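You operate a simulated robot arm through the tools that you are given. There is no shell and no other tool. Be economical: measure what you need, move in short steps, check, and stop when the job is done.

You run a simulated two-armed robot. Do the job below in one go: nothing can be reset, and whatever is moved stays where it is left.

JOB
Pick up the white filter that says "medium" from the top of the steel bench with one hand, pass it to the other hand and put it on the top of the roller table.

It is judged by the outcome, as a careful person would: the job done as asked, and still so three seconds after it is handed in. It fails if anything else is knocked over, pushed out of place, dropped, spilled or broken.

ROBOT AND FRAMES
Two 6-joint arms with two-finger grippers on one trunk, on a base that drives. Base frame: it is fixed to the floor where the robot stands at the start and does not move with it; the origin is under the middle of the robot, x ahead of it, y to its left, z up; the surface under the hand at the start is at about z = 880. Lengths are in mm, angles in degrees, forces in N, time in s.
The left shoulder is at the start at [70, 176, 1215], the right one opposite. With the tool pointing down near the work surface each hand reaches from about 460 to 800 mm from the robot's upright axis, wherever it stands, measured 20 degrees to its own side. Places, roughly: top of the roller table [600, -4600, 800]. Payload 2.45 kg a hand.
The TCP of each hand is the grasp point between the finger pads, 26 mm short of the fingertips. In the tool frame z runs along the fingers and y along their closing line. The gripper opens to 96 mm. The gripper's body begins 69 mm behind the TCP.
Orientation is that of the tool frame in the base frame, as a unit quaternion [w, x, y, z]. With the fingers straight down and closing along the base's y, the tool's x points along the base's -x, its y along +y and its z along -z.

CONTROLS
- The arms move only by the tool play_rows. It takes "left_moves", "right_moves" or both (then of equal length, played together; a hand with none holds still); each is a list of rows, each a list of 3 entries, a list of its own where there are three numbers: the shift along the tool's x, y, z in units of 150 mm (1.0 is 150 mm), then the turn, a rotation vector about the tool's x, y, z in units of 60 degrees (1.0 is 60 degrees), then the finger opening in mm, from 0 to 96. In form: [[[dx, dy, dz], [wx, wy, wz], claw], ...]. A call has 1 to 12 rows; each row is the pose to reach, as a shift and turn from the pose commanded when the call began, along the tool's axes at that moment. A call with a number of a shift or a turn outside -1 to 1 is refused whole. A row lasts 0.2 s, in which the tool goes at most 50 mm and 8.6 degrees; a call with a longer step from one row to the next is refused whole, and so is a gripper value outside its range. Where a pose cannot be reached the arm comes as near as it can. A force on the tool above 40 N (or 10 N above the force at the start of the call, whichever is more), or a blocked arm, ends the call early, and 0.2 s more pass. The fingers move at their own pace and stop on an object; they squeeze with about 42 N. The grip force told is the motor's: it shows also when the fingers shut on nothing. Time passes only in rows, and 0.2 s behind the last, so rows that repeat a pose let the fingers close. It gives the time, the measured TCP pose, the force on the tool (base axes), the opening and the grip force at its end, in the units of the frame above (readings bear some noise), with the torque about the TCP (base axes, N m) and any sound that the robot's microphone picked up, and new pictures: "views" is both (left out), scene, wrist or none (wrist: the cameras of the hands that moved).
- Cameras (640 x 400 px; columns grow to the right, rows downward): "scene" is now at [127.4, -23.4, 1516.9]; the picture's right is [-0.27, -0.96, 0.00], its down [-0.71, 0.20, -0.68] and it looks along [0.65, -0.18, -0.73] (base axes); focal length 286 px, centre (320, 200). "left" rides on the left gripper at [82, -3, -98] in its tool frame; the picture's right is [0.04, 1.00, 0.00], its down [-0.73, 0.03, -0.68] and it looks along [-0.68, 0.03, 0.73] (tool axes); focal length 256 px, centre (320, 200). "right" rides on the right gripper at [82, 3, -98] in its tool frame; the picture's right is [-0.04, 1.00, 0.00], its down [-0.73, -0.03, -0.68] and it looks along [-0.68, -0.03, 0.73] (tool axes); focal length 256 px, centre (320, 200). There is no depth. A picture from a camera that has moved, and an enlarged one, comes with that camera's place and axes in the base frame and with its lens.
- lift_body(by): slides the trunk up (or, below 0, down) by that many mm; the arms and the scene camera ride with it, the base frame stays. It gives what a move gives, with no picture.
- steer(legs): drives the robot by 1 to 6 legs, each [ahead, left, turn to the left] in mm, mm and degrees, along the robot's own axes; the way and the turn of a leg run together, so that a leg with both is an arc; at most 1500 mm and 180 degrees a leg. The arms and the cameras ride along, it lands a little off, and it stops where it bumps. It gives what a move gives, and a new picture of the scene camera.
- turn_head(pan, tilt): turns the head with the scene camera to pan (to the left, within 86 degrees either way) and tilt (down, from -29 to 69), counted from straight ahead of the robot. It gives what a move gives, and a new picture of the scene camera.
- enlarge(camera, box): a new picture of the part [left, top, right, bottom] of that camera's present view, enlarged. It takes no simulated time.
- close_job(): hands the job in; it is judged then, once.

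Work in short steps. Places have to be worked out from the pictures, the camera data and where the tool is seen: move nearer, look again, correct. Check each grasp and each placing, and mend what went wrong. You have 120 turns and 260 pictures in all, those below and enlarged ones among them. Open the grippers and draw the arms clear of the work before you hand the job in, unless the task says otherwise; then end with one line.

The tools are called after "Request:" as name(argument=value, ...) on one line, values as JSON. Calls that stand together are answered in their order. play_rows: Moves the arms, as the interface text tells. Its arguments: {"type":"object","properties":{"left_moves":{"type":"array","items":{"type":"array"}},"right_moves":{"type":"array","items":{"type":"array"}},"views":{"type":"string","enum":["both","scene","wrist","none"]}},"required":[]} The other tools are called the same way: lift_body (by) slides the trunk up or down; steer (legs) drives the base; turn_head (pan, tilt) turns the head that bears the scene camera; enlarge (camera, box) takes an enlarged picture of a part of a camera's view; close_job () hands the job in.

At the start:

```text
clock: 0.0
left_ee_pos: [575.5, 181.9, 1167.8]
left_tcp_rot: [0.0, 0.001, 1.0, 0.0]
left_contact_force: [0.8, -0.1, 0.1]
left_wrist_torque: [-0.02, -0.01, -0.01]
left_gripper_width: 96.2
left_grasp_force: 0.0
right_ee_pos: [423.9, -304.9, 1126.9]
right_tcp_rot: [0.0, 0.0, 1.0, 0.0]
right_contact_force: [0.6, 0.5, 0.3]
right_wrist_torque: [0.0, 0.03, 0.01]
right_gripper_width: 95.8
right_grasp_force: 0.1
trunk travel left (down, up): [-700.0, 140.0]
robot x, y, heading: [1.6, 3.1, 0.0]
head pan, tilt: [-15.5, 47.2]
```

scene: 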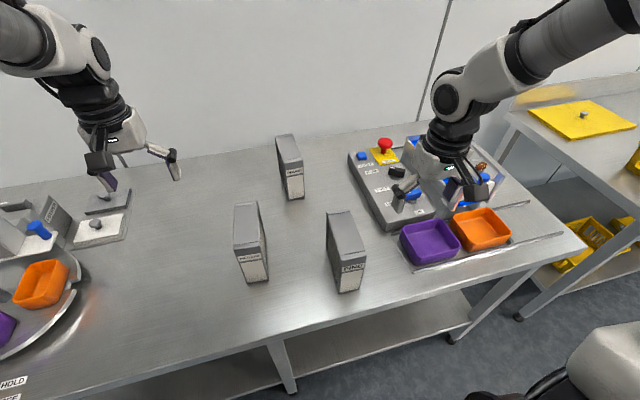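
right: 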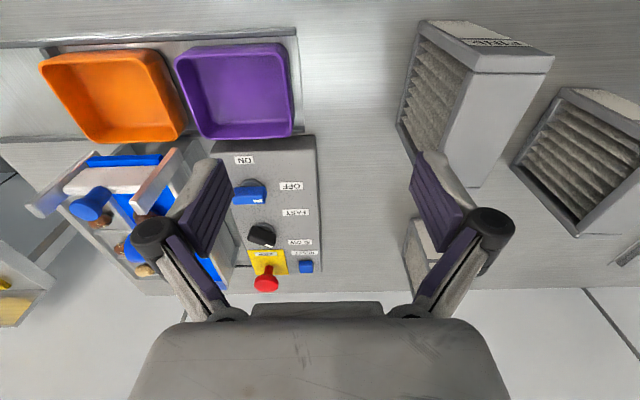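
left: 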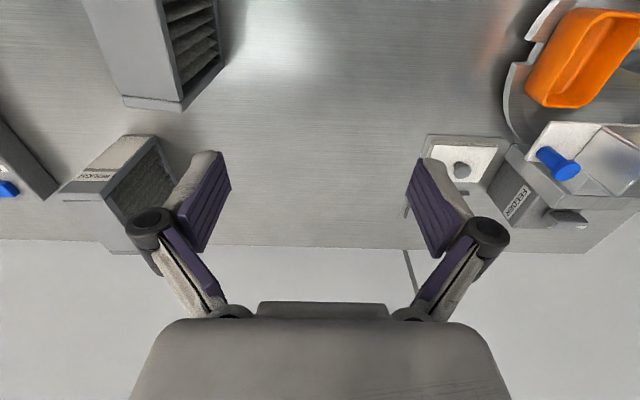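

I see three filters on the bench; I enlarge the scene to read the labels.

Request:
enlarge(camera="scene", box=[220, 120, 380, 300])

Request:
enlarge(camera="left", box=[60, 0, 240, 260])

```text
2.22 times, centred on (300, 210) of scene
camera zoom: at [127.4, -23.4, 1516.9], right [-0.27, -0.96, 0.0], down [-0.71, 0.2, -0.68], along [0.65, -0.18, -0.73], focal length 636 px, centre (364, 178)
```

zoom: 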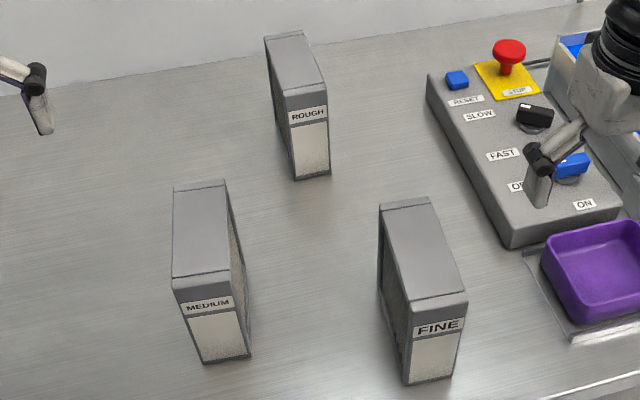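

```text
1.54 times, centred on (150, 130) of left
camera zoom: at [493.6, 178.0, 1267.4], right [-0.04, 1.0, 0.0], down [0.73, 0.03, 0.68], along [0.68, 0.03, -0.73], focal length 394 px, centre (582, 308)
```

zoom: 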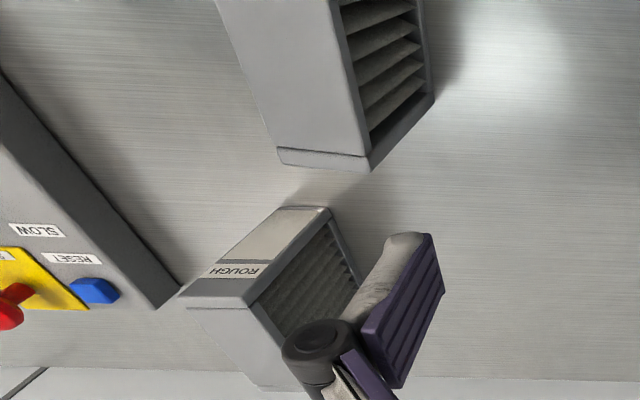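

The medium filter is at about x 480–605, y 0–55, with its top near z 1025 and a yaw of about -5°. I move the left hand above its near half to look with the wrist camera.

Request:
play_rows(left_moves=[[[0.1, -0.25, 0], [0, 0, 0], 96], [[0.2, -0.5, 0], [0, 0, 0], 96], [[0.3, -0.75, 0], [0, 0, 0.04], 96], [[0.4, -1.0, 0], [0, 0, 0.077], 96], [[0.4, -1.0, 0], [0, 0, 0.077], 96]])

```text
clock: 1.2
left_ee_pos: [556.2, 97.8, 1194.9]
left_tcp_rot: [0.008, 0.023, 0.999, -0.032]
left_contact_force: [0.7, -0.7, -0.1]
left_wrist_torque: [0.02, -0.03, 0.02]
left_gripper_width: 95.9
left_grasp_force: 0.1
left hand out of reach, approached as far as the arm can: row 3, 4, 5
right_ee_pos: [422.7, -305.5, 1127.7]
right_tcp_rot: [0.0, 0.0, 1.0, 0.0]
right_contact_force: [0.6, -0.1, -0.7]
right_wrist_torque: [-0.01, 0.01, 0.0]
right_gripper_width: 95.7
right_grasp_force: 0.0
trunk travel left (down, up): [-700.0, 140.0]
robot x, y, heading: [0.9, 4.3, -0.0]
head pan, tilt: [-15.5, 47.2]
camera scene: at [127.0, -23.7, 1517.0], right [-0.27, -0.96, 0.0], down [-0.71, 0.2, -0.68], along [0.65, -0.18, -0.73], focal length 286 px, centre (320, 200)
camera left: at [473.5, 104.2, 1292.3], right [0.01, 1.0, -0.07], down [0.73, 0.04, 0.69], along [0.69, -0.05, -0.72], focal length 256 px, centre (320, 200)
```

scene: 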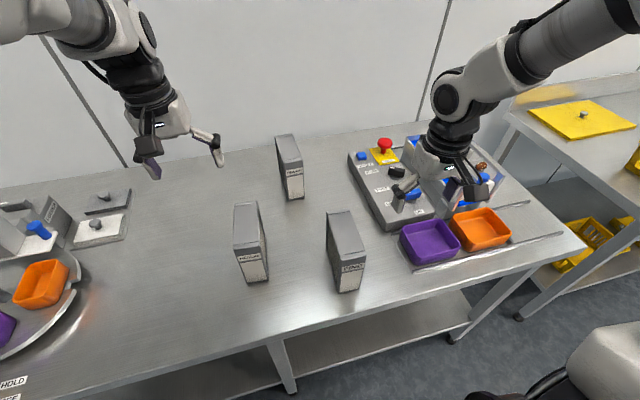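
left: 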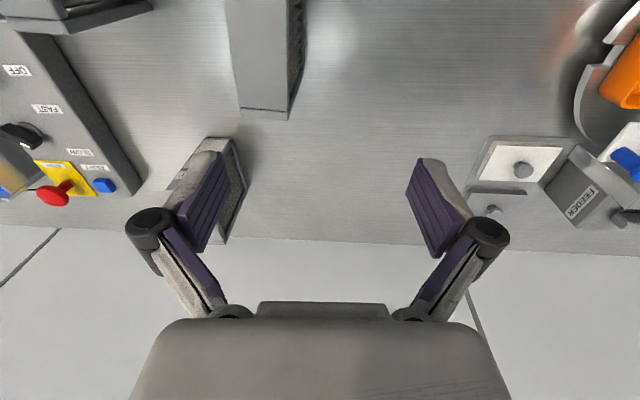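

The left arm can't reach this close to the robot's centre line, so I need to shift the base right. First I look right to check that path.

Request:
turn_head(pan=-80, tilt=40)

```text
clock: 2.5
left_ee_pos: [556.7, 98.5, 1191.7]
left_tcp_rot: [0.004, 0.023, 0.999, -0.033]
left_contact_force: [-1.4, 0.1, -0.4]
left_wrist_torque: [-0.03, 0.0, 0.02]
left_gripper_width: 96.1
left_grasp_force: 0.2
right_ee_pos: [424.0, -304.8, 1127.4]
right_tcp_rot: [0.0, 0.0, 1.0, 0.0]
right_contact_force: [-0.8, -0.1, 0.5]
right_wrist_torque: [0.0, -0.01, 0.0]
right_gripper_width: 96.2
right_grasp_force: 0.0
trunk travel left (down, up): [-700.0, 140.0]
robot x, y, heading: [-0.6, -0.5, 0.0]
head pan, tilt: [-80.0, 40.0]
camera scene: at [65.6, -85.7, 1527.3], right [-0.98, -0.17, 0.0], down [-0.11, 0.63, -0.77], along [0.13, -0.75, -0.64], focal length 286 px, centre (320, 200)
```

scene: 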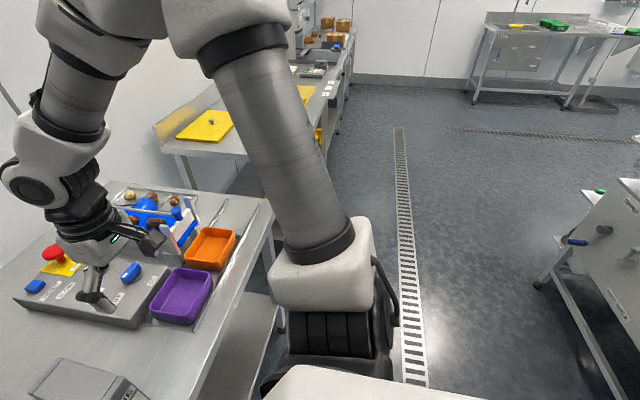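

The floor on the right is clear. I shift the base 170 mm right and 50 mm back, keeping the hands high, and point the head at the work.

Request:
steer(legs=[[-50, -170, 0]])

Request:
turn_head(pan=10, tilt=45)

```text
clock: 4.0
left_ee_pos: [509.7, -71.3, 1189.8]
left_tcp_rot: [0.003, 0.024, 0.999, -0.034]
left_contact_force: [-0.2, 0.6, -0.6]
left_wrist_torque: [-0.03, 0.0, 0.0]
left_gripper_width: 96.0
left_grasp_force: 0.0
right_ee_pos: [376.1, -473.0, 1128.0]
right_tcp_rot: [0.0, 0.001, 1.0, -0.001]
right_contact_force: [-0.9, -0.7, 0.3]
right_wrist_torque: [-0.01, -0.01, 0.0]
right_gripper_width: 95.9
right_grasp_force: 0.1
trunk travel left (down, up): [-700.0, 140.0]
robot x, y, heading: [-47.0, -169.5, -0.1]
head pan, tilt: [-80.0, 40.0]
camera scene: at [17.9, -254.1, 1527.4], right [-0.99, -0.17, 0.0], down [-0.11, 0.63, -0.77], along [0.13, -0.76, -0.64], focal length 286 px, centre (320, 200)
```

scene: 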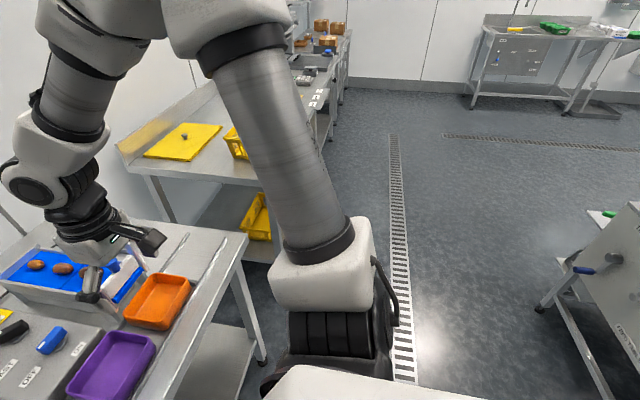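

```text
clock: 5.7
left_ee_pos: [510.2, -71.6, 1191.5]
left_tcp_rot: [0.002, 0.021, 0.999, -0.037]
left_contact_force: [-0.2, 0.5, -0.3]
left_wrist_torque: [-0.03, -0.02, -0.01]
left_gripper_width: 96.0
left_grasp_force: 0.2
right_ee_pos: [375.6, -475.4, 1128.1]
right_tcp_rot: [-0.001, 0.001, 1.0, -0.001]
right_contact_force: [0.6, -0.5, 0.6]
right_wrist_torque: [0.02, 0.02, -0.02]
right_gripper_width: 96.0
right_grasp_force: 0.1
trunk travel left (down, up): [-700.0, 140.0]
robot x, y, heading: [-47.5, -173.4, 0.0]
head pan, tilt: [10.0, 45.0]
camera scene: at [82.9, -158.6, 1520.0], right [0.17, -0.99, 0.0], down [-0.7, -0.12, -0.71], along [0.7, 0.12, -0.71], focal length 286 px, centre (320, 200)
```

scene: 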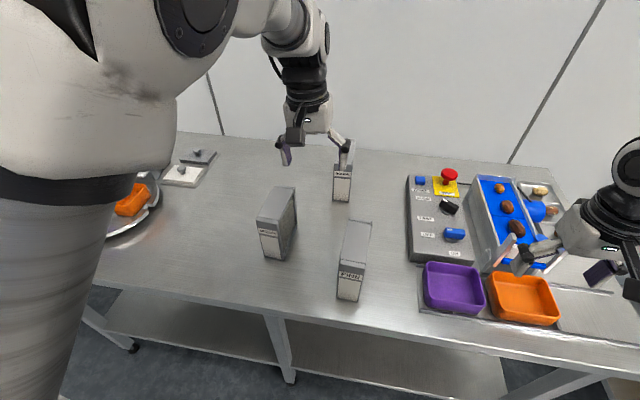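

The base moved as planned. Now I bring the left hand above the filter's near half (about 515, 30) and level the tool.

Request:
play_rows(left_moves=[[[0, 0.22, 0.05], [-0.02, 0, 0.01], 96], [[0, 0.44, 0.1], [-0.05, 0, 0.02], 96], [[-0.03, 0.67, 0.2], [-0.071, 0.007, 0.036], 96], [[-0.03, 0.67, 0.2], [-0.071, 0.007, 0.036], 96]])

```text
clock: 6.7
left_ee_pos: [518.0, 26.0, 1153.0]
left_tcp_rot: [0.001, 0.042, 0.999, 0.005]
left_contact_force: [-0.8, -0.8, -0.2]
left_wrist_torque: [0.01, -0.03, -0.02]
left_gripper_width: 96.0
left_grasp_force: 0.1
right_ee_pos: [375.3, -476.9, 1127.7]
right_tcp_rot: [0.0, 0.001, 1.0, 0.0]
right_contact_force: [-0.1, -0.2, 0.0]
right_wrist_torque: [0.01, -0.05, -0.02]
right_gripper_width: 95.9
right_grasp_force: 0.1
trunk travel left (down, up): [-700.0, 140.0]
robot x, y, heading: [-49.5, -170.3, 0.1]
head pan, tilt: [10.0, 45.0]
camera scene: at [82.4, -159.5, 1520.1], right [0.17, -0.99, 0.0], down [-0.7, -0.12, -0.71], along [0.7, 0.12, -0.71], focal length 286 px, centre (320, 200)
camera left: at [435.9, 28.5, 1252.3], right [0.04, 1.0, 0.01], down [0.73, -0.04, 0.68], along [0.68, -0.02, -0.73], focal length 256 px, centre (320, 200)
```

scene: 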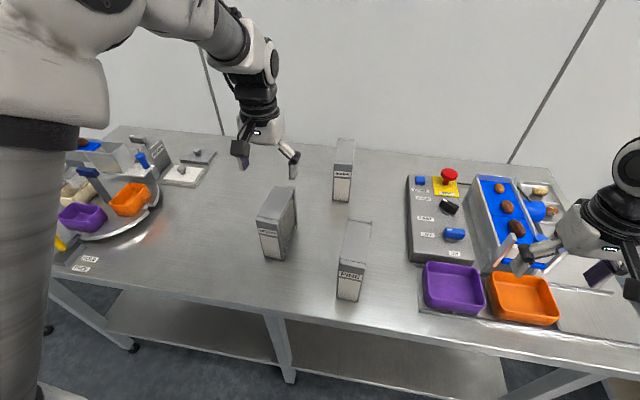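
left: 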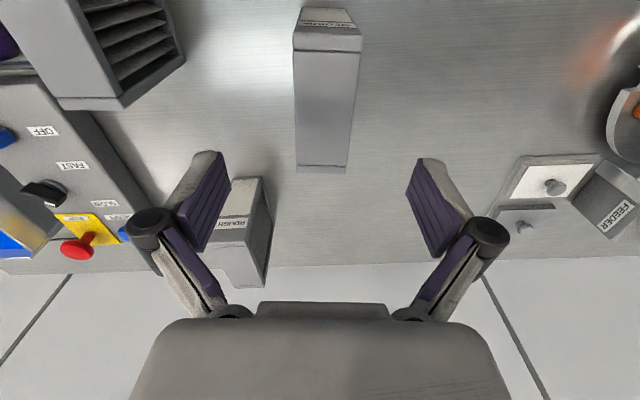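

The wrist view agrees: the top centre line runs from (486,35) to (603,26), and the tool yaw matches. I centre y by +6 mm and descend to just above the top.

Request:
play_rows(left_moves=[[[0.02, 0.045, 0.1], [0, 0, 0], 96], [[0.02, 0.045, 0.35], [0, 0, 0], 96], [[0.02, 0.045, 0.6], [0, 0, 0], 96], [[0.02, 0.045, 0.6], [0, 0, 0], 96]])

```text
clock: 7.7
left_ee_pos: [516.7, 29.0, 1062.5]
left_tcp_rot: [0.001, 0.042, 0.999, 0.003]
left_contact_force: [0.2, 0.3, -0.5]
left_wrist_torque: [0.01, -0.02, -0.03]
left_gripper_width: 96.0
left_grasp_force: 0.0
right_ee_pos: [375.2, -475.4, 1129.4]
right_tcp_rot: [0.001, 0.0, 1.0, 0.0]
right_contact_force: [0.5, 0.6, -0.9]
right_wrist_torque: [0.01, 0.0, 0.02]
right_gripper_width: 96.1
right_grasp_force: 0.2
trunk travel left (down, up): [-700.0, 140.0]
robot x, y, heading: [-50.4, -173.4, -0.2]
head pan, tilt: [10.0, 45.0]
camera scene: at [82.1, -158.3, 1520.1], right [0.17, -0.99, 0.0], down [-0.7, -0.12, -0.71], along [0.7, 0.12, -0.71], focal length 286 px, centre (320, 200)
camera left: at [434.8, 32.2, 1161.5], right [0.04, 1.0, 0.01], down [0.73, -0.04, 0.68], along [0.68, -0.02, -0.73], focal length 256 px, centre (320, 200)
```

scene: 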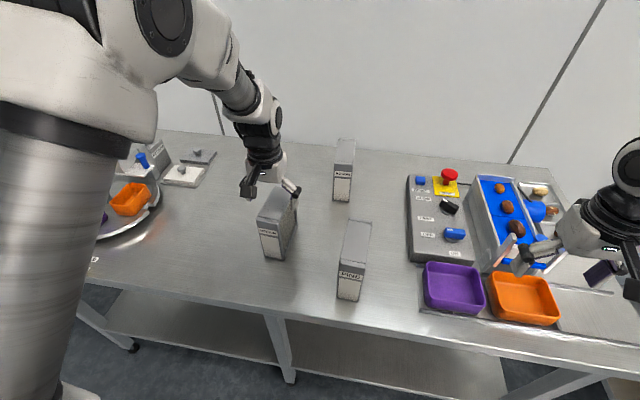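
left: 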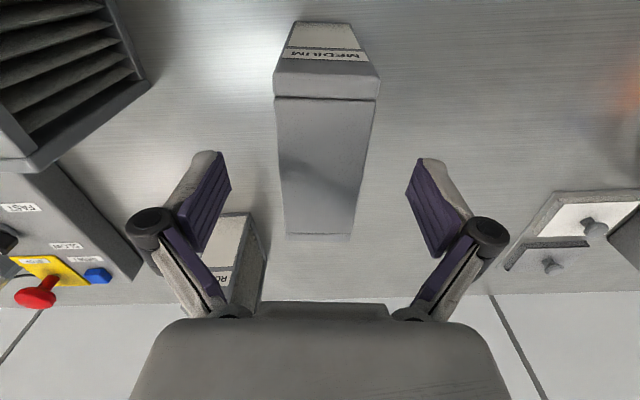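

The filter is centred between the fingers. I descend to z≈988 and close.

Request:
play_rows(left_moves=[[[0, 0.01, 0.25], [0, 0, 0], 96], [[0, 0.01, 0.5], [0, 0, 0], 96], [[0, 0.01, 0.5], [0, 0, 0], 96], [[0, 0.01, 0.5], [0, 0, 0], 40], [[0, 0.01, 0.5], [0, 0, 0], 40], [[0, 0.01, 0.5], [0, 0, 0], 40]])

```text
clock: 9.1
left_ee_pos: [512.8, 29.1, 988.4]
left_tcp_rot: [0.001, 0.043, 0.999, 0.005]
left_contact_force: [0.4, 1.8, 11.6]
left_wrist_torque: [0.07, -0.17, 0.1]
left_gripper_width: 53.7
left_grasp_force: 42.2
right_ee_pos: [374.9, -475.8, 1127.8]
right_tcp_rot: [0.0, 0.0, 1.0, 0.0]
right_contact_force: [-0.6, -0.3, 0.4]
right_wrist_torque: [-0.02, 0.01, 0.03]
right_gripper_width: 96.1
right_grasp_force: 0.1
trunk travel left (down, up): [-700.0, 140.0]
robot x, y, heading: [-43.3, -171.1, 0.0]
head pan, tilt: [10.0, 45.0]
camera scene: at [81.4, -159.0, 1520.3], right [0.17, -0.99, 0.0], down [-0.7, -0.12, -0.71], along [0.7, 0.12, -0.71], focal length 286 px, centre (320, 200)
camera left: at [430.3, 32.0, 1088.1], right [0.04, 1.0, 0.01], down [0.73, -0.04, 0.68], along [0.68, -0.02, -0.73], focal length 256 px, centre (320, 200)
```

scene: 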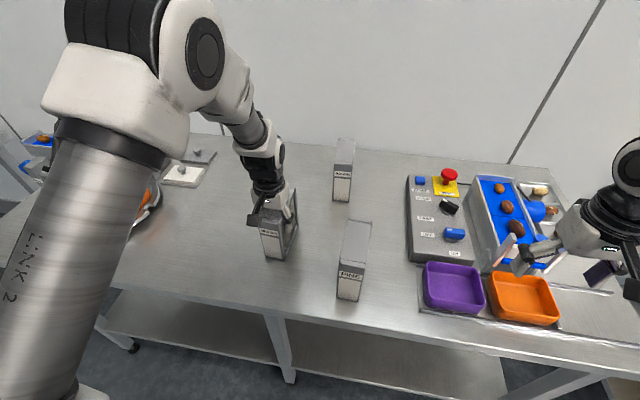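
left: 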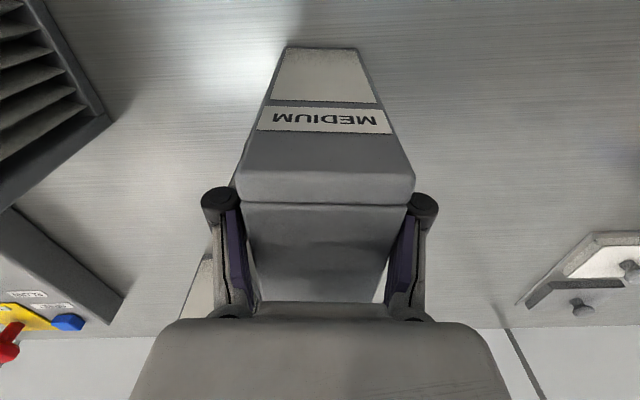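

The filter is gripped (54 mm, 42 N). I lift it straight up 150 mm.

Request:
play_rows(left_moves=[[[0, 0, -0.15], [0, 0, 0], 40], [[0, 0, -0.4], [0, 0, 0], 40], [[0, 0, -0.7], [0, 0, 0], 40], [[0, 0, -1.0], [0, 0, 0], 40], [[0, 0, -1.0], [0, 0, 0], 40]])

```text
clock: 10.3
left_ee_pos: [514.5, 32.3, 1138.8]
left_tcp_rot: [0.0, 0.042, 0.999, 0.003]
left_contact_force: [-0.2, 0.3, -1.3]
left_wrist_torque: [0.0, 0.07, 0.03]
left_gripper_width: 53.3
left_grasp_force: 41.9
right_ee_pos: [376.0, -475.1, 1127.9]
right_tcp_rot: [0.0, 0.001, 1.0, 0.0]
right_contact_force: [0.2, -0.5, 0.0]
right_wrist_torque: [0.01, 0.01, 0.02]
right_gripper_width: 96.1
right_grasp_force: 0.1
trunk travel left (down, up): [-700.0, 140.0]
robot x, y, heading: [-49.9, -169.6, -0.4]
head pan, tilt: [10.0, 45.0]
camera scene: at [83.6, -158.5, 1519.9], right [0.17, -0.99, 0.0], down [-0.7, -0.12, -0.71], along [0.7, 0.12, -0.71], focal length 286 px, centre (320, 200)
camera left: at [431.3, 34.9, 1239.0], right [0.04, 1.0, 0.01], down [0.73, -0.04, 0.68], along [0.68, -0.02, -0.73], focal length 256 px, centre (320, 200)
```

scene: 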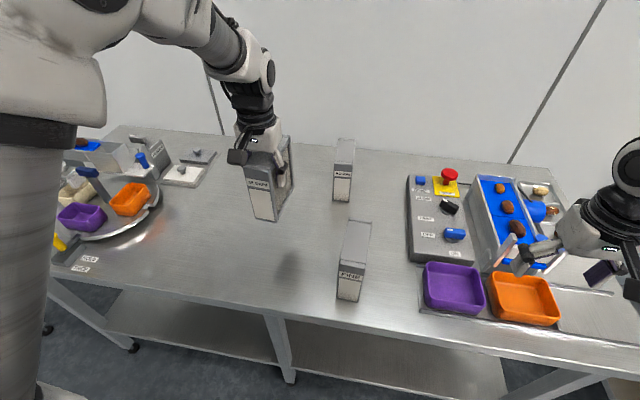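
left: 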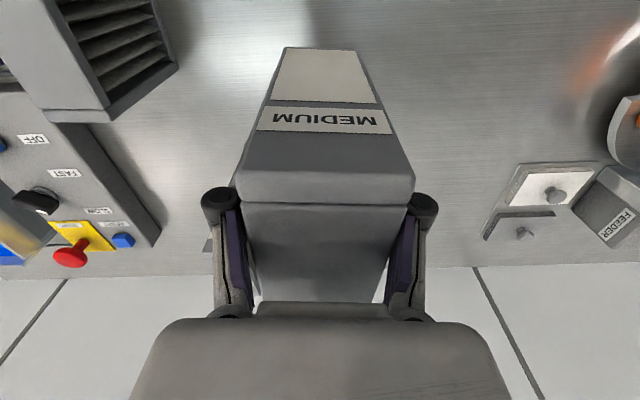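

The filter is held firmly and is light. Before backing away from the bench, I look at what is behind on both sides.

Request:
turn_head(pan=-86, tilt=25)

Request:
turn_head(pan=86, tilt=25)

```text
clock: 12.0
left_ee_pos: [513.6, 32.7, 1139.5]
left_tcp_rot: [0.0, 0.041, 0.999, 0.003]
left_contact_force: [1.4, 0.8, -2.1]
left_wrist_torque: [0.04, 0.07, -0.02]
left_gripper_width: 53.2
left_grasp_force: 41.8
right_ee_pos: [376.7, -476.6, 1127.3]
right_tcp_rot: [0.0, 0.001, 1.0, 0.001]
right_contact_force: [0.5, 0.0, 0.8]
right_wrist_torque: [0.0, 0.0, -0.02]
right_gripper_width: 95.9
right_grasp_force: 0.0
trunk travel left (down, up): [-700.0, 140.0]
robot x, y, heading: [-46.8, -169.5, -0.2]
head pan, tilt: [-85.9, 25.0]
camera scene: at [9.5, -264.5, 1550.6], right [-1.0, -0.07, 0.0], down [-0.03, 0.42, -0.91], along [0.06, -0.9, -0.42], focal length 286 px, centre (320, 200)
```

scene: 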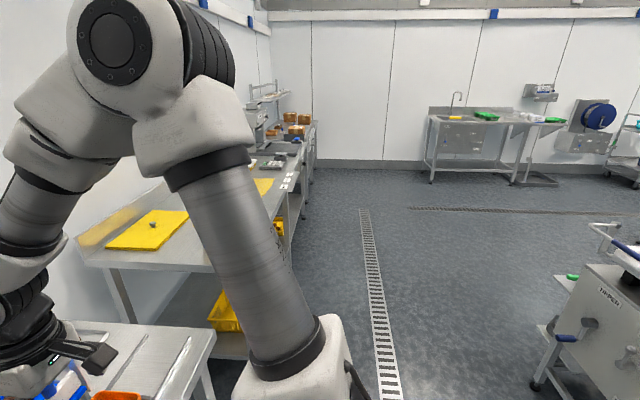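

```text
clock: 14.6
left_ee_pos: [513.0, 32.6, 1138.6]
left_tcp_rot: [0.0, 0.042, 0.999, 0.004]
left_contact_force: [-0.2, -0.2, -1.4]
left_wrist_torque: [0.0, 0.05, 0.02]
left_gripper_width: 53.5
left_grasp_force: 42.0
right_ee_pos: [377.4, -476.2, 1126.8]
right_tcp_rot: [0.0, 0.001, 1.0, 0.0]
right_contact_force: [-0.1, -0.3, -0.7]
right_wrist_torque: [0.01, -0.01, 0.01]
right_gripper_width: 96.0
right_grasp_force: 0.1
trunk travel left (down, up): [-700.0, 140.0]
robot x, y, heading: [-45.5, -168.8, -0.0]
head pan, tilt: [85.9, 25.0]
camera scene: at [9.8, -80.7, 1550.6], right [1.0, -0.07, 0.0], down [-0.03, -0.42, -0.91], along [0.07, 0.9, -0.42], focal length 286 px, centre (320, 200)
```

scene: 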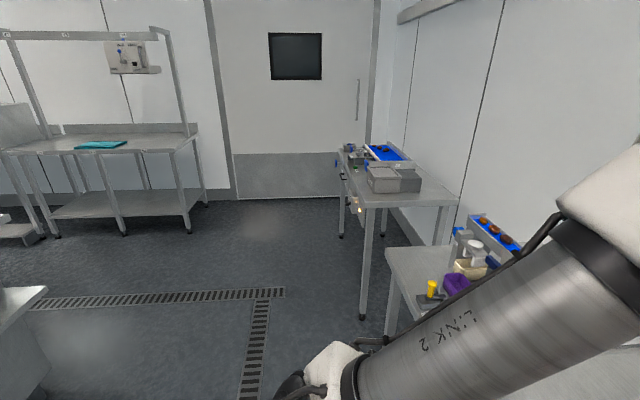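

Behind me there are tables beyond about x -800, so 300 mm back is clear. I back up and look ahead.

Request:
steer(legs=[[-300, 0, 0]])

Request:
turn_head(pan=0, tilt=40)

```text
clock: 16.7
left_ee_pos: [213.2, 29.5, 1137.7]
left_tcp_rot: [0.001, 0.047, 0.999, 0.003]
left_contact_force: [0.4, 0.6, -1.1]
left_wrist_torque: [0.0, 0.09, 0.0]
left_gripper_width: 53.3
left_grasp_force: 42.1
right_ee_pos: [69.9, -477.7, 1127.8]
right_tcp_rot: [-0.001, 0.005, 1.0, 0.0]
right_contact_force: [-0.3, 0.3, -0.7]
right_wrist_torque: [-0.02, 0.0, 0.02]
right_gripper_width: 96.0
right_grasp_force: 0.1
trunk travel left (down, up): [-700.0, 140.0]
robot x, y, heading: [-350.2, -168.6, -0.3]
head pan, tilt: [85.9, 25.0]
camera scene: at [-291.0, -79.4, 1550.5], right [1.0, -0.08, 0.0], down [-0.04, -0.42, -0.91], along [0.07, 0.9, -0.42], focal length 286 px, centre (320, 200)
```

scene: 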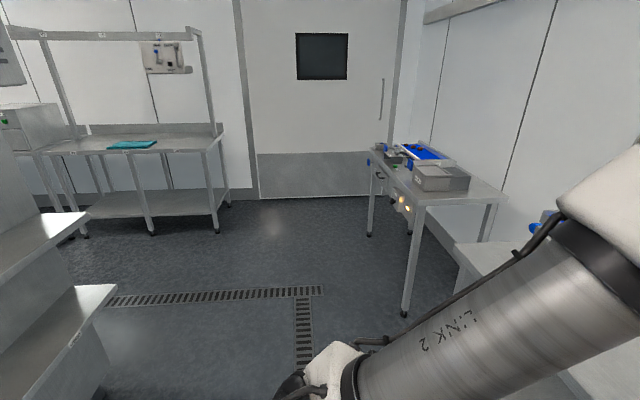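

```text
clock: 18.3
left_ee_pos: [211.3, 28.0, 1137.2]
left_tcp_rot: [0.0, 0.047, 0.999, 0.004]
left_contact_force: [0.2, -0.6, -2.1]
left_wrist_torque: [-0.04, 0.08, -0.01]
left_gripper_width: 53.2
left_grasp_force: 42.0
right_ee_pos: [70.6, -478.4, 1126.7]
right_tcp_rot: [0.0, 0.005, 1.0, 0.0]
right_contact_force: [0.2, 0.0, -0.6]
right_wrist_torque: [0.04, -0.03, -0.04]
right_gripper_width: 95.9
right_grasp_force: 0.0
trunk travel left (down, up): [-700.0, 140.0]
robot x, y, heading: [-352.8, -169.4, -0.8]
head pan, tilt: [0.0, 40.0]
camera scene: at [-214.8, -172.0, 1527.2], right [-0.01, -1.0, 0.0], down [-0.64, 0.01, -0.77], along [0.77, -0.01, -0.64], focal length 286 px, centre (320, 200)
```

scene: 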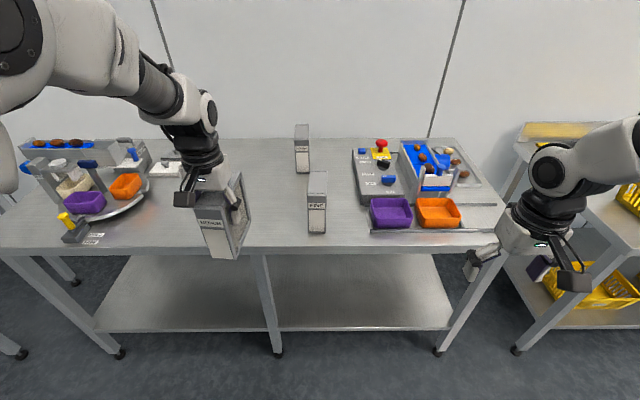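

Now I turn the filter about the vertical so its free end points to the right hand. First 60°, while bringing it forward and toward the middle.

Request:
play_rows(left_moves=[[[-0.03, -0.04, 0.02], [0, 0, 0.1], 40], [[-0.06, -0.08, 0.04], [0, 0, 0.2], 40], [[-0.1, -0.12, 0.06], [0, 0, 0.3], 40], [[-0.13, -0.16, 0.08], [0, 0, 0.4], 40], [[-0.16, -0.2, 0.1], [0, 0, 0.5], 40], [[-0.2, -0.24, 0.12], [0, 0, 0.6], 40], [[-0.23, -0.28, 0.14], [0, 0, 0.7], 40], [[-0.26, -0.32, 0.16], [0, 0, 0.8], 40], [[-0.3, -0.36, 0.18], [0, 0, 0.9], 40], [[-0.33, -0.4, 0.2], [0, 0, 1.0], 40], [[-0.33, -0.4, 0.2], [0, 0, 1.0], 40]], views="scene")

```text
clock: 20.7
left_ee_pos: [256.5, -34.5, 1108.5]
left_tcp_rot: [-0.001, 0.541, 0.841, 0.004]
left_contact_force: [-0.1, 0.9, -2.4]
left_wrist_torque: [0.02, 0.01, 0.0]
left_gripper_width: 53.4
left_grasp_force: 42.1
right_ee_pos: [70.2, -477.6, 1127.9]
right_tcp_rot: [0.0, 0.005, 1.0, 0.0]
right_contact_force: [0.5, 1.1, -0.4]
right_wrist_torque: [0.02, 0.02, 0.03]
right_gripper_width: 95.8
right_grasp_force: 0.0
trunk travel left (down, up): [-700.0, 140.0]
robot x, y, heading: [-352.4, -169.6, -0.6]
head pan, tilt: [0.0, 40.0]
camera scene: at [-215.3, -171.9, 1527.3], right [-0.01, -1.0, 0.0], down [-0.64, 0.01, -0.77], along [0.77, -0.01, -0.64], focal length 286 px, centre (320, 200)
```

scene: 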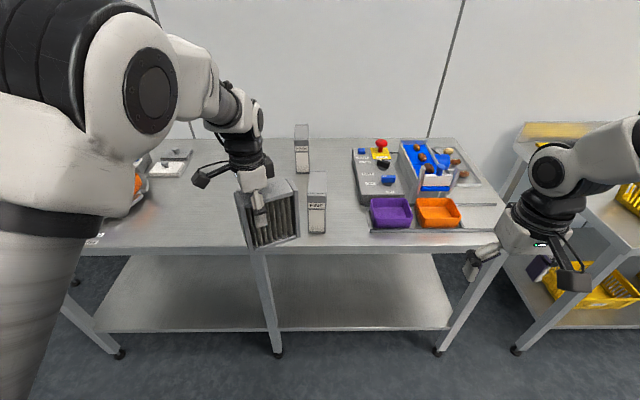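

The turn works. I continue about 25° more and shift 50 mm right. At the same time the right hand rises and starts toward the work.

Request:
play_rows(left_moves=[[[-0.08, -0.03, 0], [0, 0, 0.1], 40], [[-0.16, -0.07, 0], [0, 0, 0.2], 40], [[-0.24, -0.1, 0], [0, 0, 0.3], 40], [[-0.3, -0.138, 0], [0, 0, 0.41], 40], [[-0.3, -0.138, 0], [0, 0, 0.41], 40]], views="scene")

```text
clock: 21.9
left_ee_pos: [257.2, -78.8, 1109.2]
left_tcp_rot: [0.003, 0.701, 0.713, -0.004]
left_contact_force: [0.0, 0.1, -1.4]
left_wrist_torque: [0.06, -0.01, -0.02]
left_gripper_width: 53.2
left_grasp_force: 41.9
right_ee_pos: [70.1, -478.2, 1127.9]
right_tcp_rot: [0.0, 0.005, 1.0, 0.001]
right_contact_force: [0.1, -0.7, -0.2]
right_wrist_torque: [-0.04, 0.01, -0.01]
right_gripper_width: 96.2
right_grasp_force: 0.1
trunk travel left (down, up): [-700.0, 140.0]
robot x, y, heading: [-349.0, -172.4, -0.3]
head pan, tilt: [0.0, 40.0]
camera scene: at [-215.1, -172.1, 1527.2], right [-0.01, -1.0, 0.0], down [-0.64, 0.01, -0.77], along [0.77, -0.01, -0.64], focal length 286 px, centre (320, 200)
```

scene: 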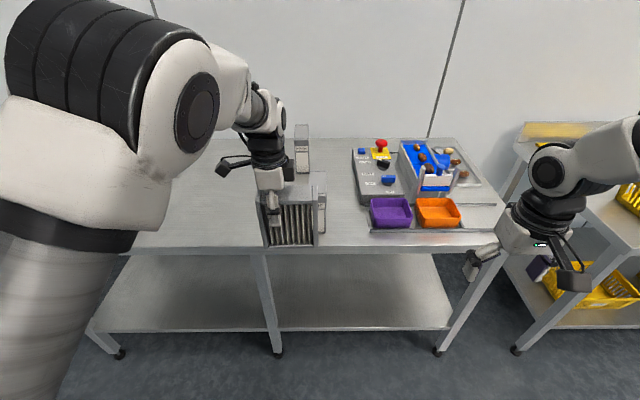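

The filter's long axis now lies along y: right end about y -170, top about z 1146, centre x 257. I turn the right hand +60° about vertical and move it forward, still well clear on the right.

Request:
play_rows(right_moves=[[[-0.08, 0.0, 0], [0, 0, -0.1], 96], [[-0.16, 0.0, 0], [0, 0, -0.2], 96], [[-0.24, 0.0, 0], [0, 0, -0.3], 96], [[-0.32, 0.0, 0], [0, 0, -0.4], 96], [[-0.4, 0.0, 0], [0, 0, -0.5], 96], [[-0.48, 0.0, 0], [0, 0, -0.6], 96], [[-0.56, 0.0, 0], [0, 0, -0.7], 96], [[-0.64, 0.1, 0], [0, 0, -0.8], 96], [[-0.72, 0.15, 0], [0, 0, -0.9], 96], [[-0.8, 0.2, 0], [0, 0, -1.0], 96], [[-0.8, 0.2, 0], [0, 0, -1.0], 96]], views="scene")

```text
clock: 24.3
left_ee_pos: [258.3, -78.7, 1109.4]
left_tcp_rot: [0.002, 0.701, 0.713, -0.004]
left_contact_force: [0.0, 0.1, -1.2]
left_wrist_torque: [0.03, 0.01, 0.01]
left_gripper_width: 53.3
left_grasp_force: 42.3
right_ee_pos: [190.6, -447.8, 1128.3]
right_tcp_rot: [0.0, -0.496, 0.868, 0.001]
right_contact_force: [0.0, 0.4, 0.4]
right_wrist_torque: [0.0, -0.02, 0.02]
right_gripper_width: 95.8
right_grasp_force: 0.1
trunk travel left (down, up): [-700.0, 140.0]
robot x, y, heading: [-350.4, -171.4, -0.6]
head pan, tilt: [0.0, 40.0]
camera scene: at [-215.4, -172.0, 1527.3], right [-0.01, -1.0, 0.0], down [-0.64, 0.01, -0.77], along [0.77, -0.01, -0.64], focal length 286 px, centre (320, 200)
```

scene: 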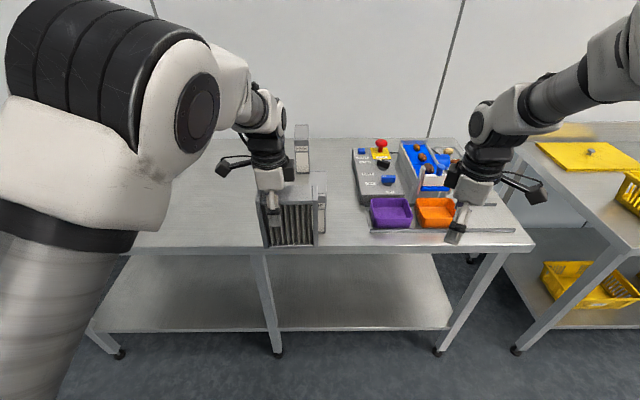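

I finish the right hand's turn and tilt it 45° (fingers toward +y and down), moving to about (257, -328, 1167).

Request:
play_rows(right_moves=[[[-0.115, 0, -0.033], [-0.025, -0.0915, -0.06], 96], [[-0.23, 0, -0.065], [-0.05, -0.183, -0.12], 96], [[-0.344, 0.01, -0.098], [-0.075, -0.2745, -0.181], 96], [[-0.458, 0.01, -0.13], [-0.1, -0.366, -0.241], 96], [[-0.573, 0.01, -0.163], [-0.125, -0.4575, -0.301], 96], [[-0.687, 0.02, -0.195], [-0.15, -0.549, -0.361], 96], [[-0.8, 0.02, -0.228], [-0.175, -0.6405, -0.422], 96], [[-0.916, 0.02, -0.26], [-0.2, -0.732, -0.482], 96], [[-0.916, 0.02, -0.26], [-0.2, -0.732, -0.482], 96]])

```text
clock: 26.3
left_ee_pos: [257.5, -79.3, 1108.2]
left_tcp_rot: [0.003, 0.701, 0.713, -0.004]
left_contact_force: [-0.8, 0.2, -2.0]
left_wrist_torque: [0.06, -0.02, 0.03]
left_gripper_width: 53.5
left_grasp_force: 42.1
right_ee_pos: [256.0, -328.5, 1167.6]
right_tcp_rot: [0.271, -0.653, 0.653, 0.271]
right_contact_force: [0.5, -0.4, 1.3]
right_wrist_torque: [0.03, -0.01, -0.01]
right_gripper_width: 95.9
right_grasp_force: 0.1
trunk travel left (down, up): [-700.0, 140.0]
robot x, y, heading: [-351.5, -169.2, -1.0]
head pan, tilt: [0.0, 40.0]
camera scene: at [-215.6, -172.2, 1527.3], right [-0.01, -1.0, 0.0], down [-0.64, 0.01, -0.77], along [0.77, -0.01, -0.64], focal length 286 px, centre (320, 200)
camera right: at [253.7, -456.6, 1179.2], right [-1.0, 0.03, 0.03], down [0.03, 0.04, 1.0], along [0.03, 1.0, -0.04], focal length 256 px, centre (320, 200)
```

scene: 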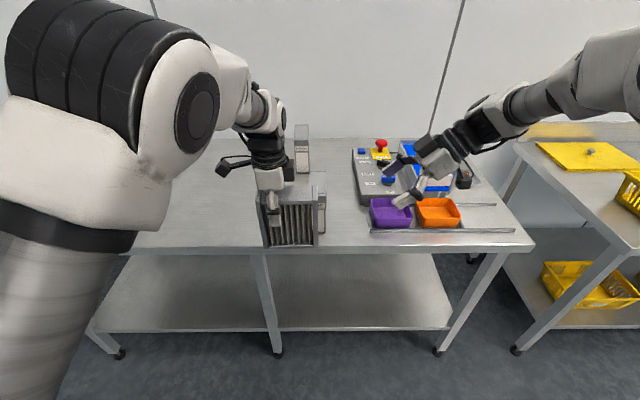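
right: 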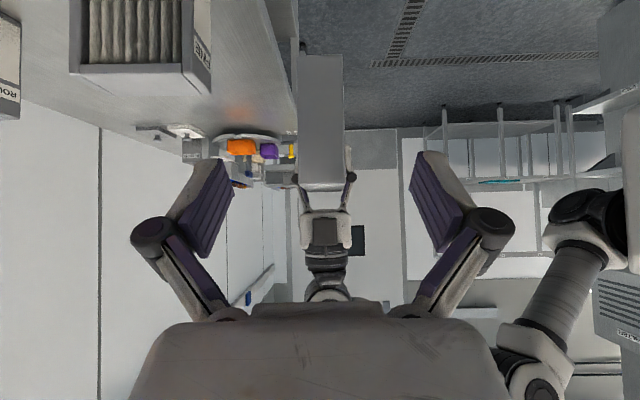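

The right-hand view shows the filter's end face centred between the open fingers. I first align sideways onto the approach line, then check.

Request:
play_rows(right_moves=[[[-0.14, 0, 0.12], [0, 0, 0], 96], [[-0.28, 0, 0.24], [0, 0, 0], 96], [[-0.42, 0, 0.4], [0, 0, 0], 96], [[-0.42, 0, 0.6], [0, 0, 0], 96], [[-0.42, 0, 0.6], [0, 0, 0], 96]])

```text
clock: 27.5
left_ee_pos: [256.8, -79.3, 1109.1]
left_tcp_rot: [0.002, 0.701, 0.713, -0.003]
left_contact_force: [0.1, 0.0, -1.8]
left_wrist_torque: [0.08, -0.03, -0.02]
left_gripper_width: 53.1
left_grasp_force: 42.1
right_ee_pos: [259.1, -223.4, 1147.6]
right_tcp_rot: [0.271, -0.652, 0.654, 0.27]
right_contact_force: [0.4, -0.6, 0.6]
right_wrist_torque: [0.0, -0.01, -0.03]
right_gripper_width: 96.1
right_grasp_force: 0.0
trunk travel left (down, up): [-700.0, 140.0]
robot x, y, heading: [-351.6, -168.0, -0.8]
head pan, tilt: [0.0, 40.0]
camera scene: at [-215.5, -173.0, 1527.3], right [-0.01, -1.0, 0.0], down [-0.64, 0.01, -0.77], along [0.77, -0.01, -0.64], focal length 286 px, centre (320, 200)
camera right: at [256.0, -350.3, 1159.9], right [-1.0, 0.03, 0.03], down [0.03, 0.04, 1.0], along [0.03, 1.0, -0.04], focal length 256 px, centre (320, 200)
```

scene: 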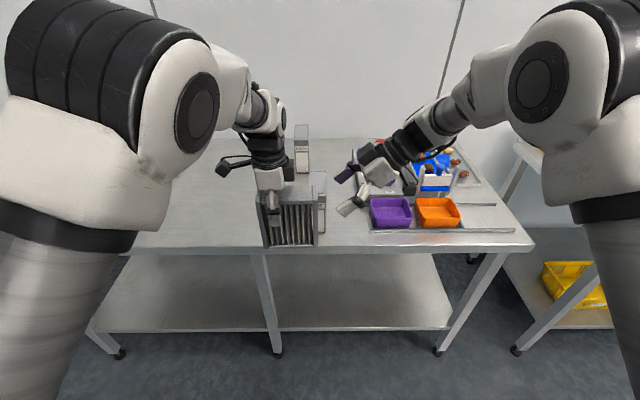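
right: 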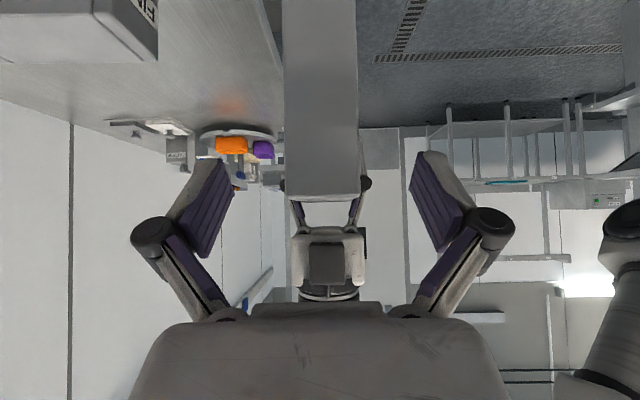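

Aligned. I advance about 100 mm along the tool axis and close the right hand on the filter's right end.

Request:
play_rows(right_moves=[[[0, 0, 0.2], [0, 0, 0], 96], [[0, 0, 0.4], [0, 0, 0], 96], [[0, 0, 0.55], [0, 0, 0], 96], [[0, 0, 0.66], [0, 0, 0], 96], [[0, 0, 0.66], [0, 0, 0], 96], [[0, 0, 0.66], [0, 0, 0], 40], [[0, 0, 0.66], [0, 0, 0], 40], [[0, 0, 0.66], [0, 0, 0], 40]])

```text
clock: 29.3
left_ee_pos: [257.9, -78.0, 1109.1]
left_tcp_rot: [0.003, 0.702, 0.712, -0.003]
left_contact_force: [14.4, 13.9, -13.0]
left_wrist_torque: [0.97, -0.43, 0.08]
left_gripper_width: 53.3
left_grasp_force: 42.1
right_ee_pos: [258.4, -151.2, 1075.7]
right_tcp_rot: [0.27, -0.653, 0.653, 0.271]
right_contact_force: [-14.4, -13.9, 11.0]
right_wrist_torque: [0.27, -0.01, 1.04]
right_gripper_width: 53.3
right_grasp_force: 42.3
trunk travel left (down, up): [-700.0, 140.0]
robot x, y, heading: [-350.4, -169.0, -0.9]
head pan, tilt: [0.0, 40.0]
camera scene: at [-215.1, -172.2, 1527.2], right [-0.01, -1.0, 0.0], down [-0.64, 0.01, -0.77], along [0.77, -0.01, -0.64], focal length 286 px, centre (320, 200)
camera right: at [255.5, -279.0, 1089.0], right [-1.0, 0.03, 0.03], down [0.03, 0.04, 1.0], along [0.03, 1.0, -0.04], focal length 256 px, centre (320, 200)
```

scene: 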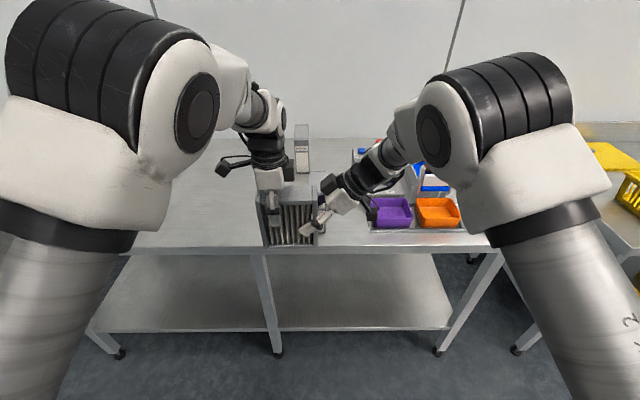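
right: 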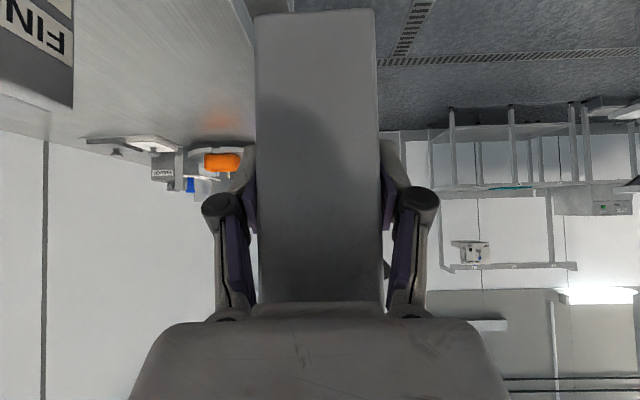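

Both hands hold it (right hand 53 mm, 42 N). Now I open the left hand while the right keeps hold, then draw the left straight up.

Request:
play_rows(left_moves=[[[0, 0, 0], [0, 0, 0], 60], [[0, 0, 0], [0, 0, 0], 96], [[0, 0, 0], [0, 0, 0], 96], [[0, 0, -0.2], [0, 0, 0], 96], [[0, 0, -0.45], [0, 0, 0], 96], [[0, 0, -0.7], [0, 0, 0], 96], [[0, 0, -0.7], [0, 0, 0], 96]], right_moves=[[[0, 0, 0], [0, 0, 0], 40], [[0, 0, 0], [0, 0, 0], 40], [[0, 0, 0], [0, 0, 0], 40], [[0, 0, 0], [0, 0, 0], 40], [[0, 0, 0], [0, 0, 0], 40], [[0, 0, 0], [0, 0, 0], 40], [[0, 0, 0], [0, 0, 0], 40]])

```text
clock: 30.9
left_ee_pos: [255.6, -81.2, 1214.3]
left_tcp_rot: [0.0, 0.705, 0.71, 0.001]
left_contact_force: [0.1, -0.3, -0.3]
left_wrist_torque: [0.02, 0.0, 0.02]
left_gripper_width: 95.9
left_grasp_force: 0.1
right_ee_pos: [259.9, -151.4, 1076.4]
right_tcp_rot: [0.27, -0.653, 0.654, 0.271]
right_contact_force: [0.3, 0.2, -0.4]
right_wrist_torque: [-0.08, 0.06, -0.03]
right_gripper_width: 53.1
right_grasp_force: 41.5
trunk travel left (down, up): [-700.0, 140.0]
robot x, y, heading: [-353.9, -168.3, -0.7]
head pan, tilt: [0.0, 40.0]
camera scene: at [-214.3, -172.0, 1527.1], right [-0.01, -1.0, 0.0], down [-0.64, 0.01, -0.77], along [0.77, -0.01, -0.64], focal length 286 px, centre (320, 200)
camera right: at [256.2, -278.7, 1088.5], right [-1.0, 0.03, 0.03], down [0.03, 0.04, 1.0], along [0.03, 1.0, -0.04], focal length 256 px, centre (320, 200)
camera left: at [250.4, 0.0, 1314.5], right [1.0, 0.05, 0.0], down [0.03, -0.73, 0.68], along [0.03, -0.68, -0.73], focal length 256 px, centre (320, 200)
```

scene: 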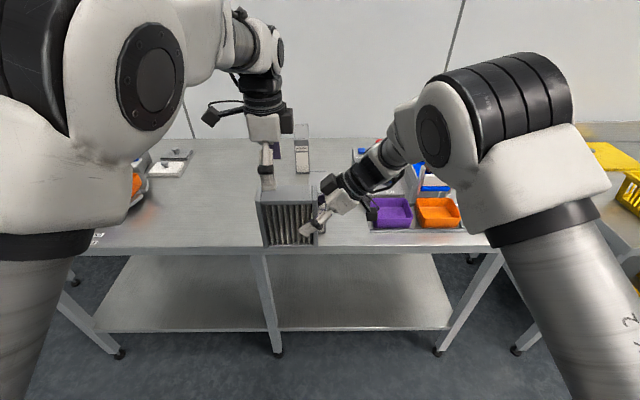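
right: 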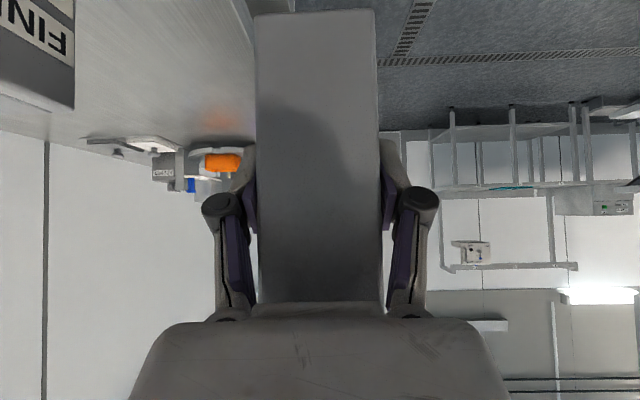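
left: 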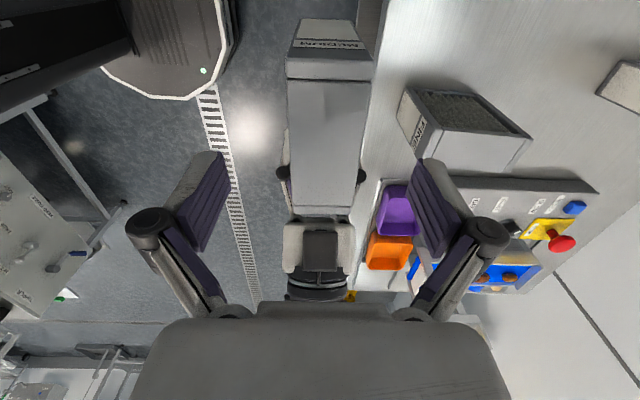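

The handover worked: the right hand alone holds the filter. I draw the left hand up and to the left so it is clear.

Request:
play_rows(left_moves=[[[0, 0, -0.2], [0, 0, 0], 96], [[0.2, 0, -0.3], [0, 0, 0], 96], [[0.45, 0, -0.3], [0, 0, -0.1], 96], [[0.7, 0, -0.3], [0, 0, -0.2], 96], [[0.9, 0, -0.3], [0, 0, -0.3], 96], [[0.9, 0, -0.3], [0, 0, -0.4], 96], [[0.9, 0, -0.3], [0, 0, -0.4], 96]], views="scene")

Request:
turn_head(pan=-70, tilt=25)

```text
clock: 32.5
left_ee_pos: [252.9, 49.0, 1260.1]
left_tcp_rot: [-0.002, 0.544, 0.839, 0.003]
left_contact_force: [-0.3, -1.2, 1.1]
left_wrist_torque: [0.05, 0.02, 0.0]
left_gripper_width: 96.1
left_grasp_force: 0.1
right_ee_pos: [260.1, -149.8, 1075.5]
right_tcp_rot: [0.27, -0.653, 0.654, 0.271]
right_contact_force: [-0.3, 0.2, 0.5]
right_wrist_torque: [-0.07, -0.01, 0.01]
right_gripper_width: 53.0
right_grasp_force: 41.7
trunk travel left (down, up): [-700.0, 140.0]
robot x, y, heading: [-351.7, -166.6, -0.6]
head pan, tilt: [0.0, 40.0]
camera scene: at [-215.2, -172.3, 1527.2], right [-0.01, -1.0, 0.0], down [-0.64, 0.01, -0.77], along [0.77, -0.01, -0.64], focal length 286 px, centre (320, 200)
```

scene: 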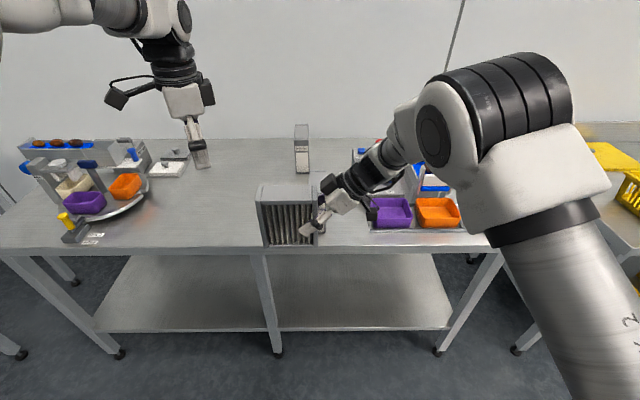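

```text
clock: 33.9
left_ee_pos: [254.2, 48.9, 1259.9]
left_tcp_rot: [-0.002, 0.544, 0.839, 0.004]
left_contact_force: [-0.8, 1.1, -0.1]
left_wrist_torque: [0.02, 0.02, -0.01]
left_gripper_width: 96.0
left_grasp_force: 0.1
right_ee_pos: [260.9, -151.8, 1076.1]
right_tcp_rot: [0.271, -0.653, 0.653, 0.271]
right_contact_force: [0.1, -0.1, -0.8]
right_wrist_torque: [-0.13, 0.0, 0.04]
right_gripper_width: 53.5
right_grasp_force: 41.9
trunk travel left (down, up): [-700.0, 140.0]
robot x, y, heading: [-351.5, -168.3, -0.6]
head pan, tilt: [-70.0, 25.0]
camera scene: at [-269.3, -258.0, 1550.6], right [-0.94, -0.33, 0.0], down [-0.14, 0.4, -0.91], along [0.3, -0.85, -0.42], focal length 286 px, centre (320, 200)
```

scene: 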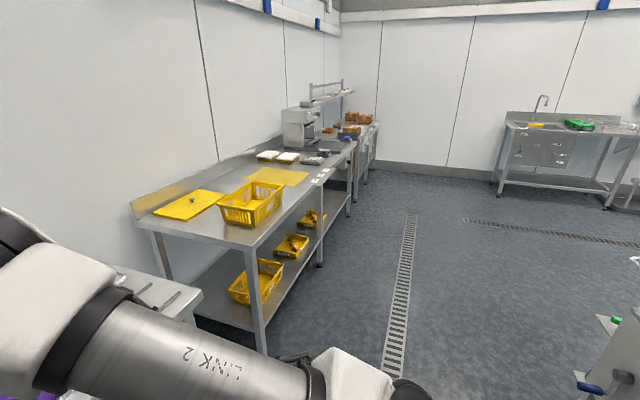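

The aisle to the right (along x ≈ -400) is clear. The roller table is the far one with boxes. I drive sideways in two legs and look again.

Request:
steer(legs=[[-70, -1400, 0], [0, -1200, 0]])

```text
clock: 46.5
left_ee_pos: [158.0, -2528.6, 1260.2]
left_tcp_rot: [-0.002, 0.546, 0.838, 0.003]
left_contact_force: [-0.1, 0.0, -0.3]
left_wrist_torque: [-0.04, -0.02, 0.03]
left_gripper_width: 95.9
left_grasp_force: 0.0
right_ee_pos: [163.2, -2729.7, 1077.8]
right_tcp_rot: [0.271, -0.65, 0.656, 0.269]
right_contact_force: [0.0, 0.5, -0.2]
right_wrist_torque: [-0.11, -0.01, -0.02]
right_gripper_width: 53.4
right_grasp_force: 42.1
trunk travel left (down, up): [-700.0, 140.0]
robot x, y, heading: [-447.1, -2742.7, -0.9]
head pan, tilt: [-70.0, 25.0]
camera scene: at [-366.5, -2832.6, 1550.6], right [-0.95, -0.33, 0.0], down [-0.14, 0.4, -0.91], along [0.3, -0.86, -0.42], focal length 286 px, centre (320, 200)
```

scene: 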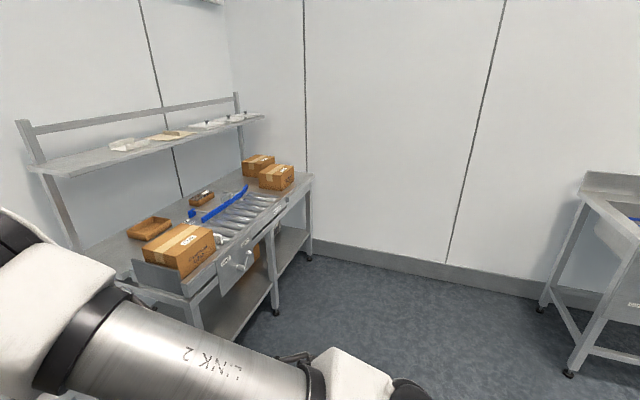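

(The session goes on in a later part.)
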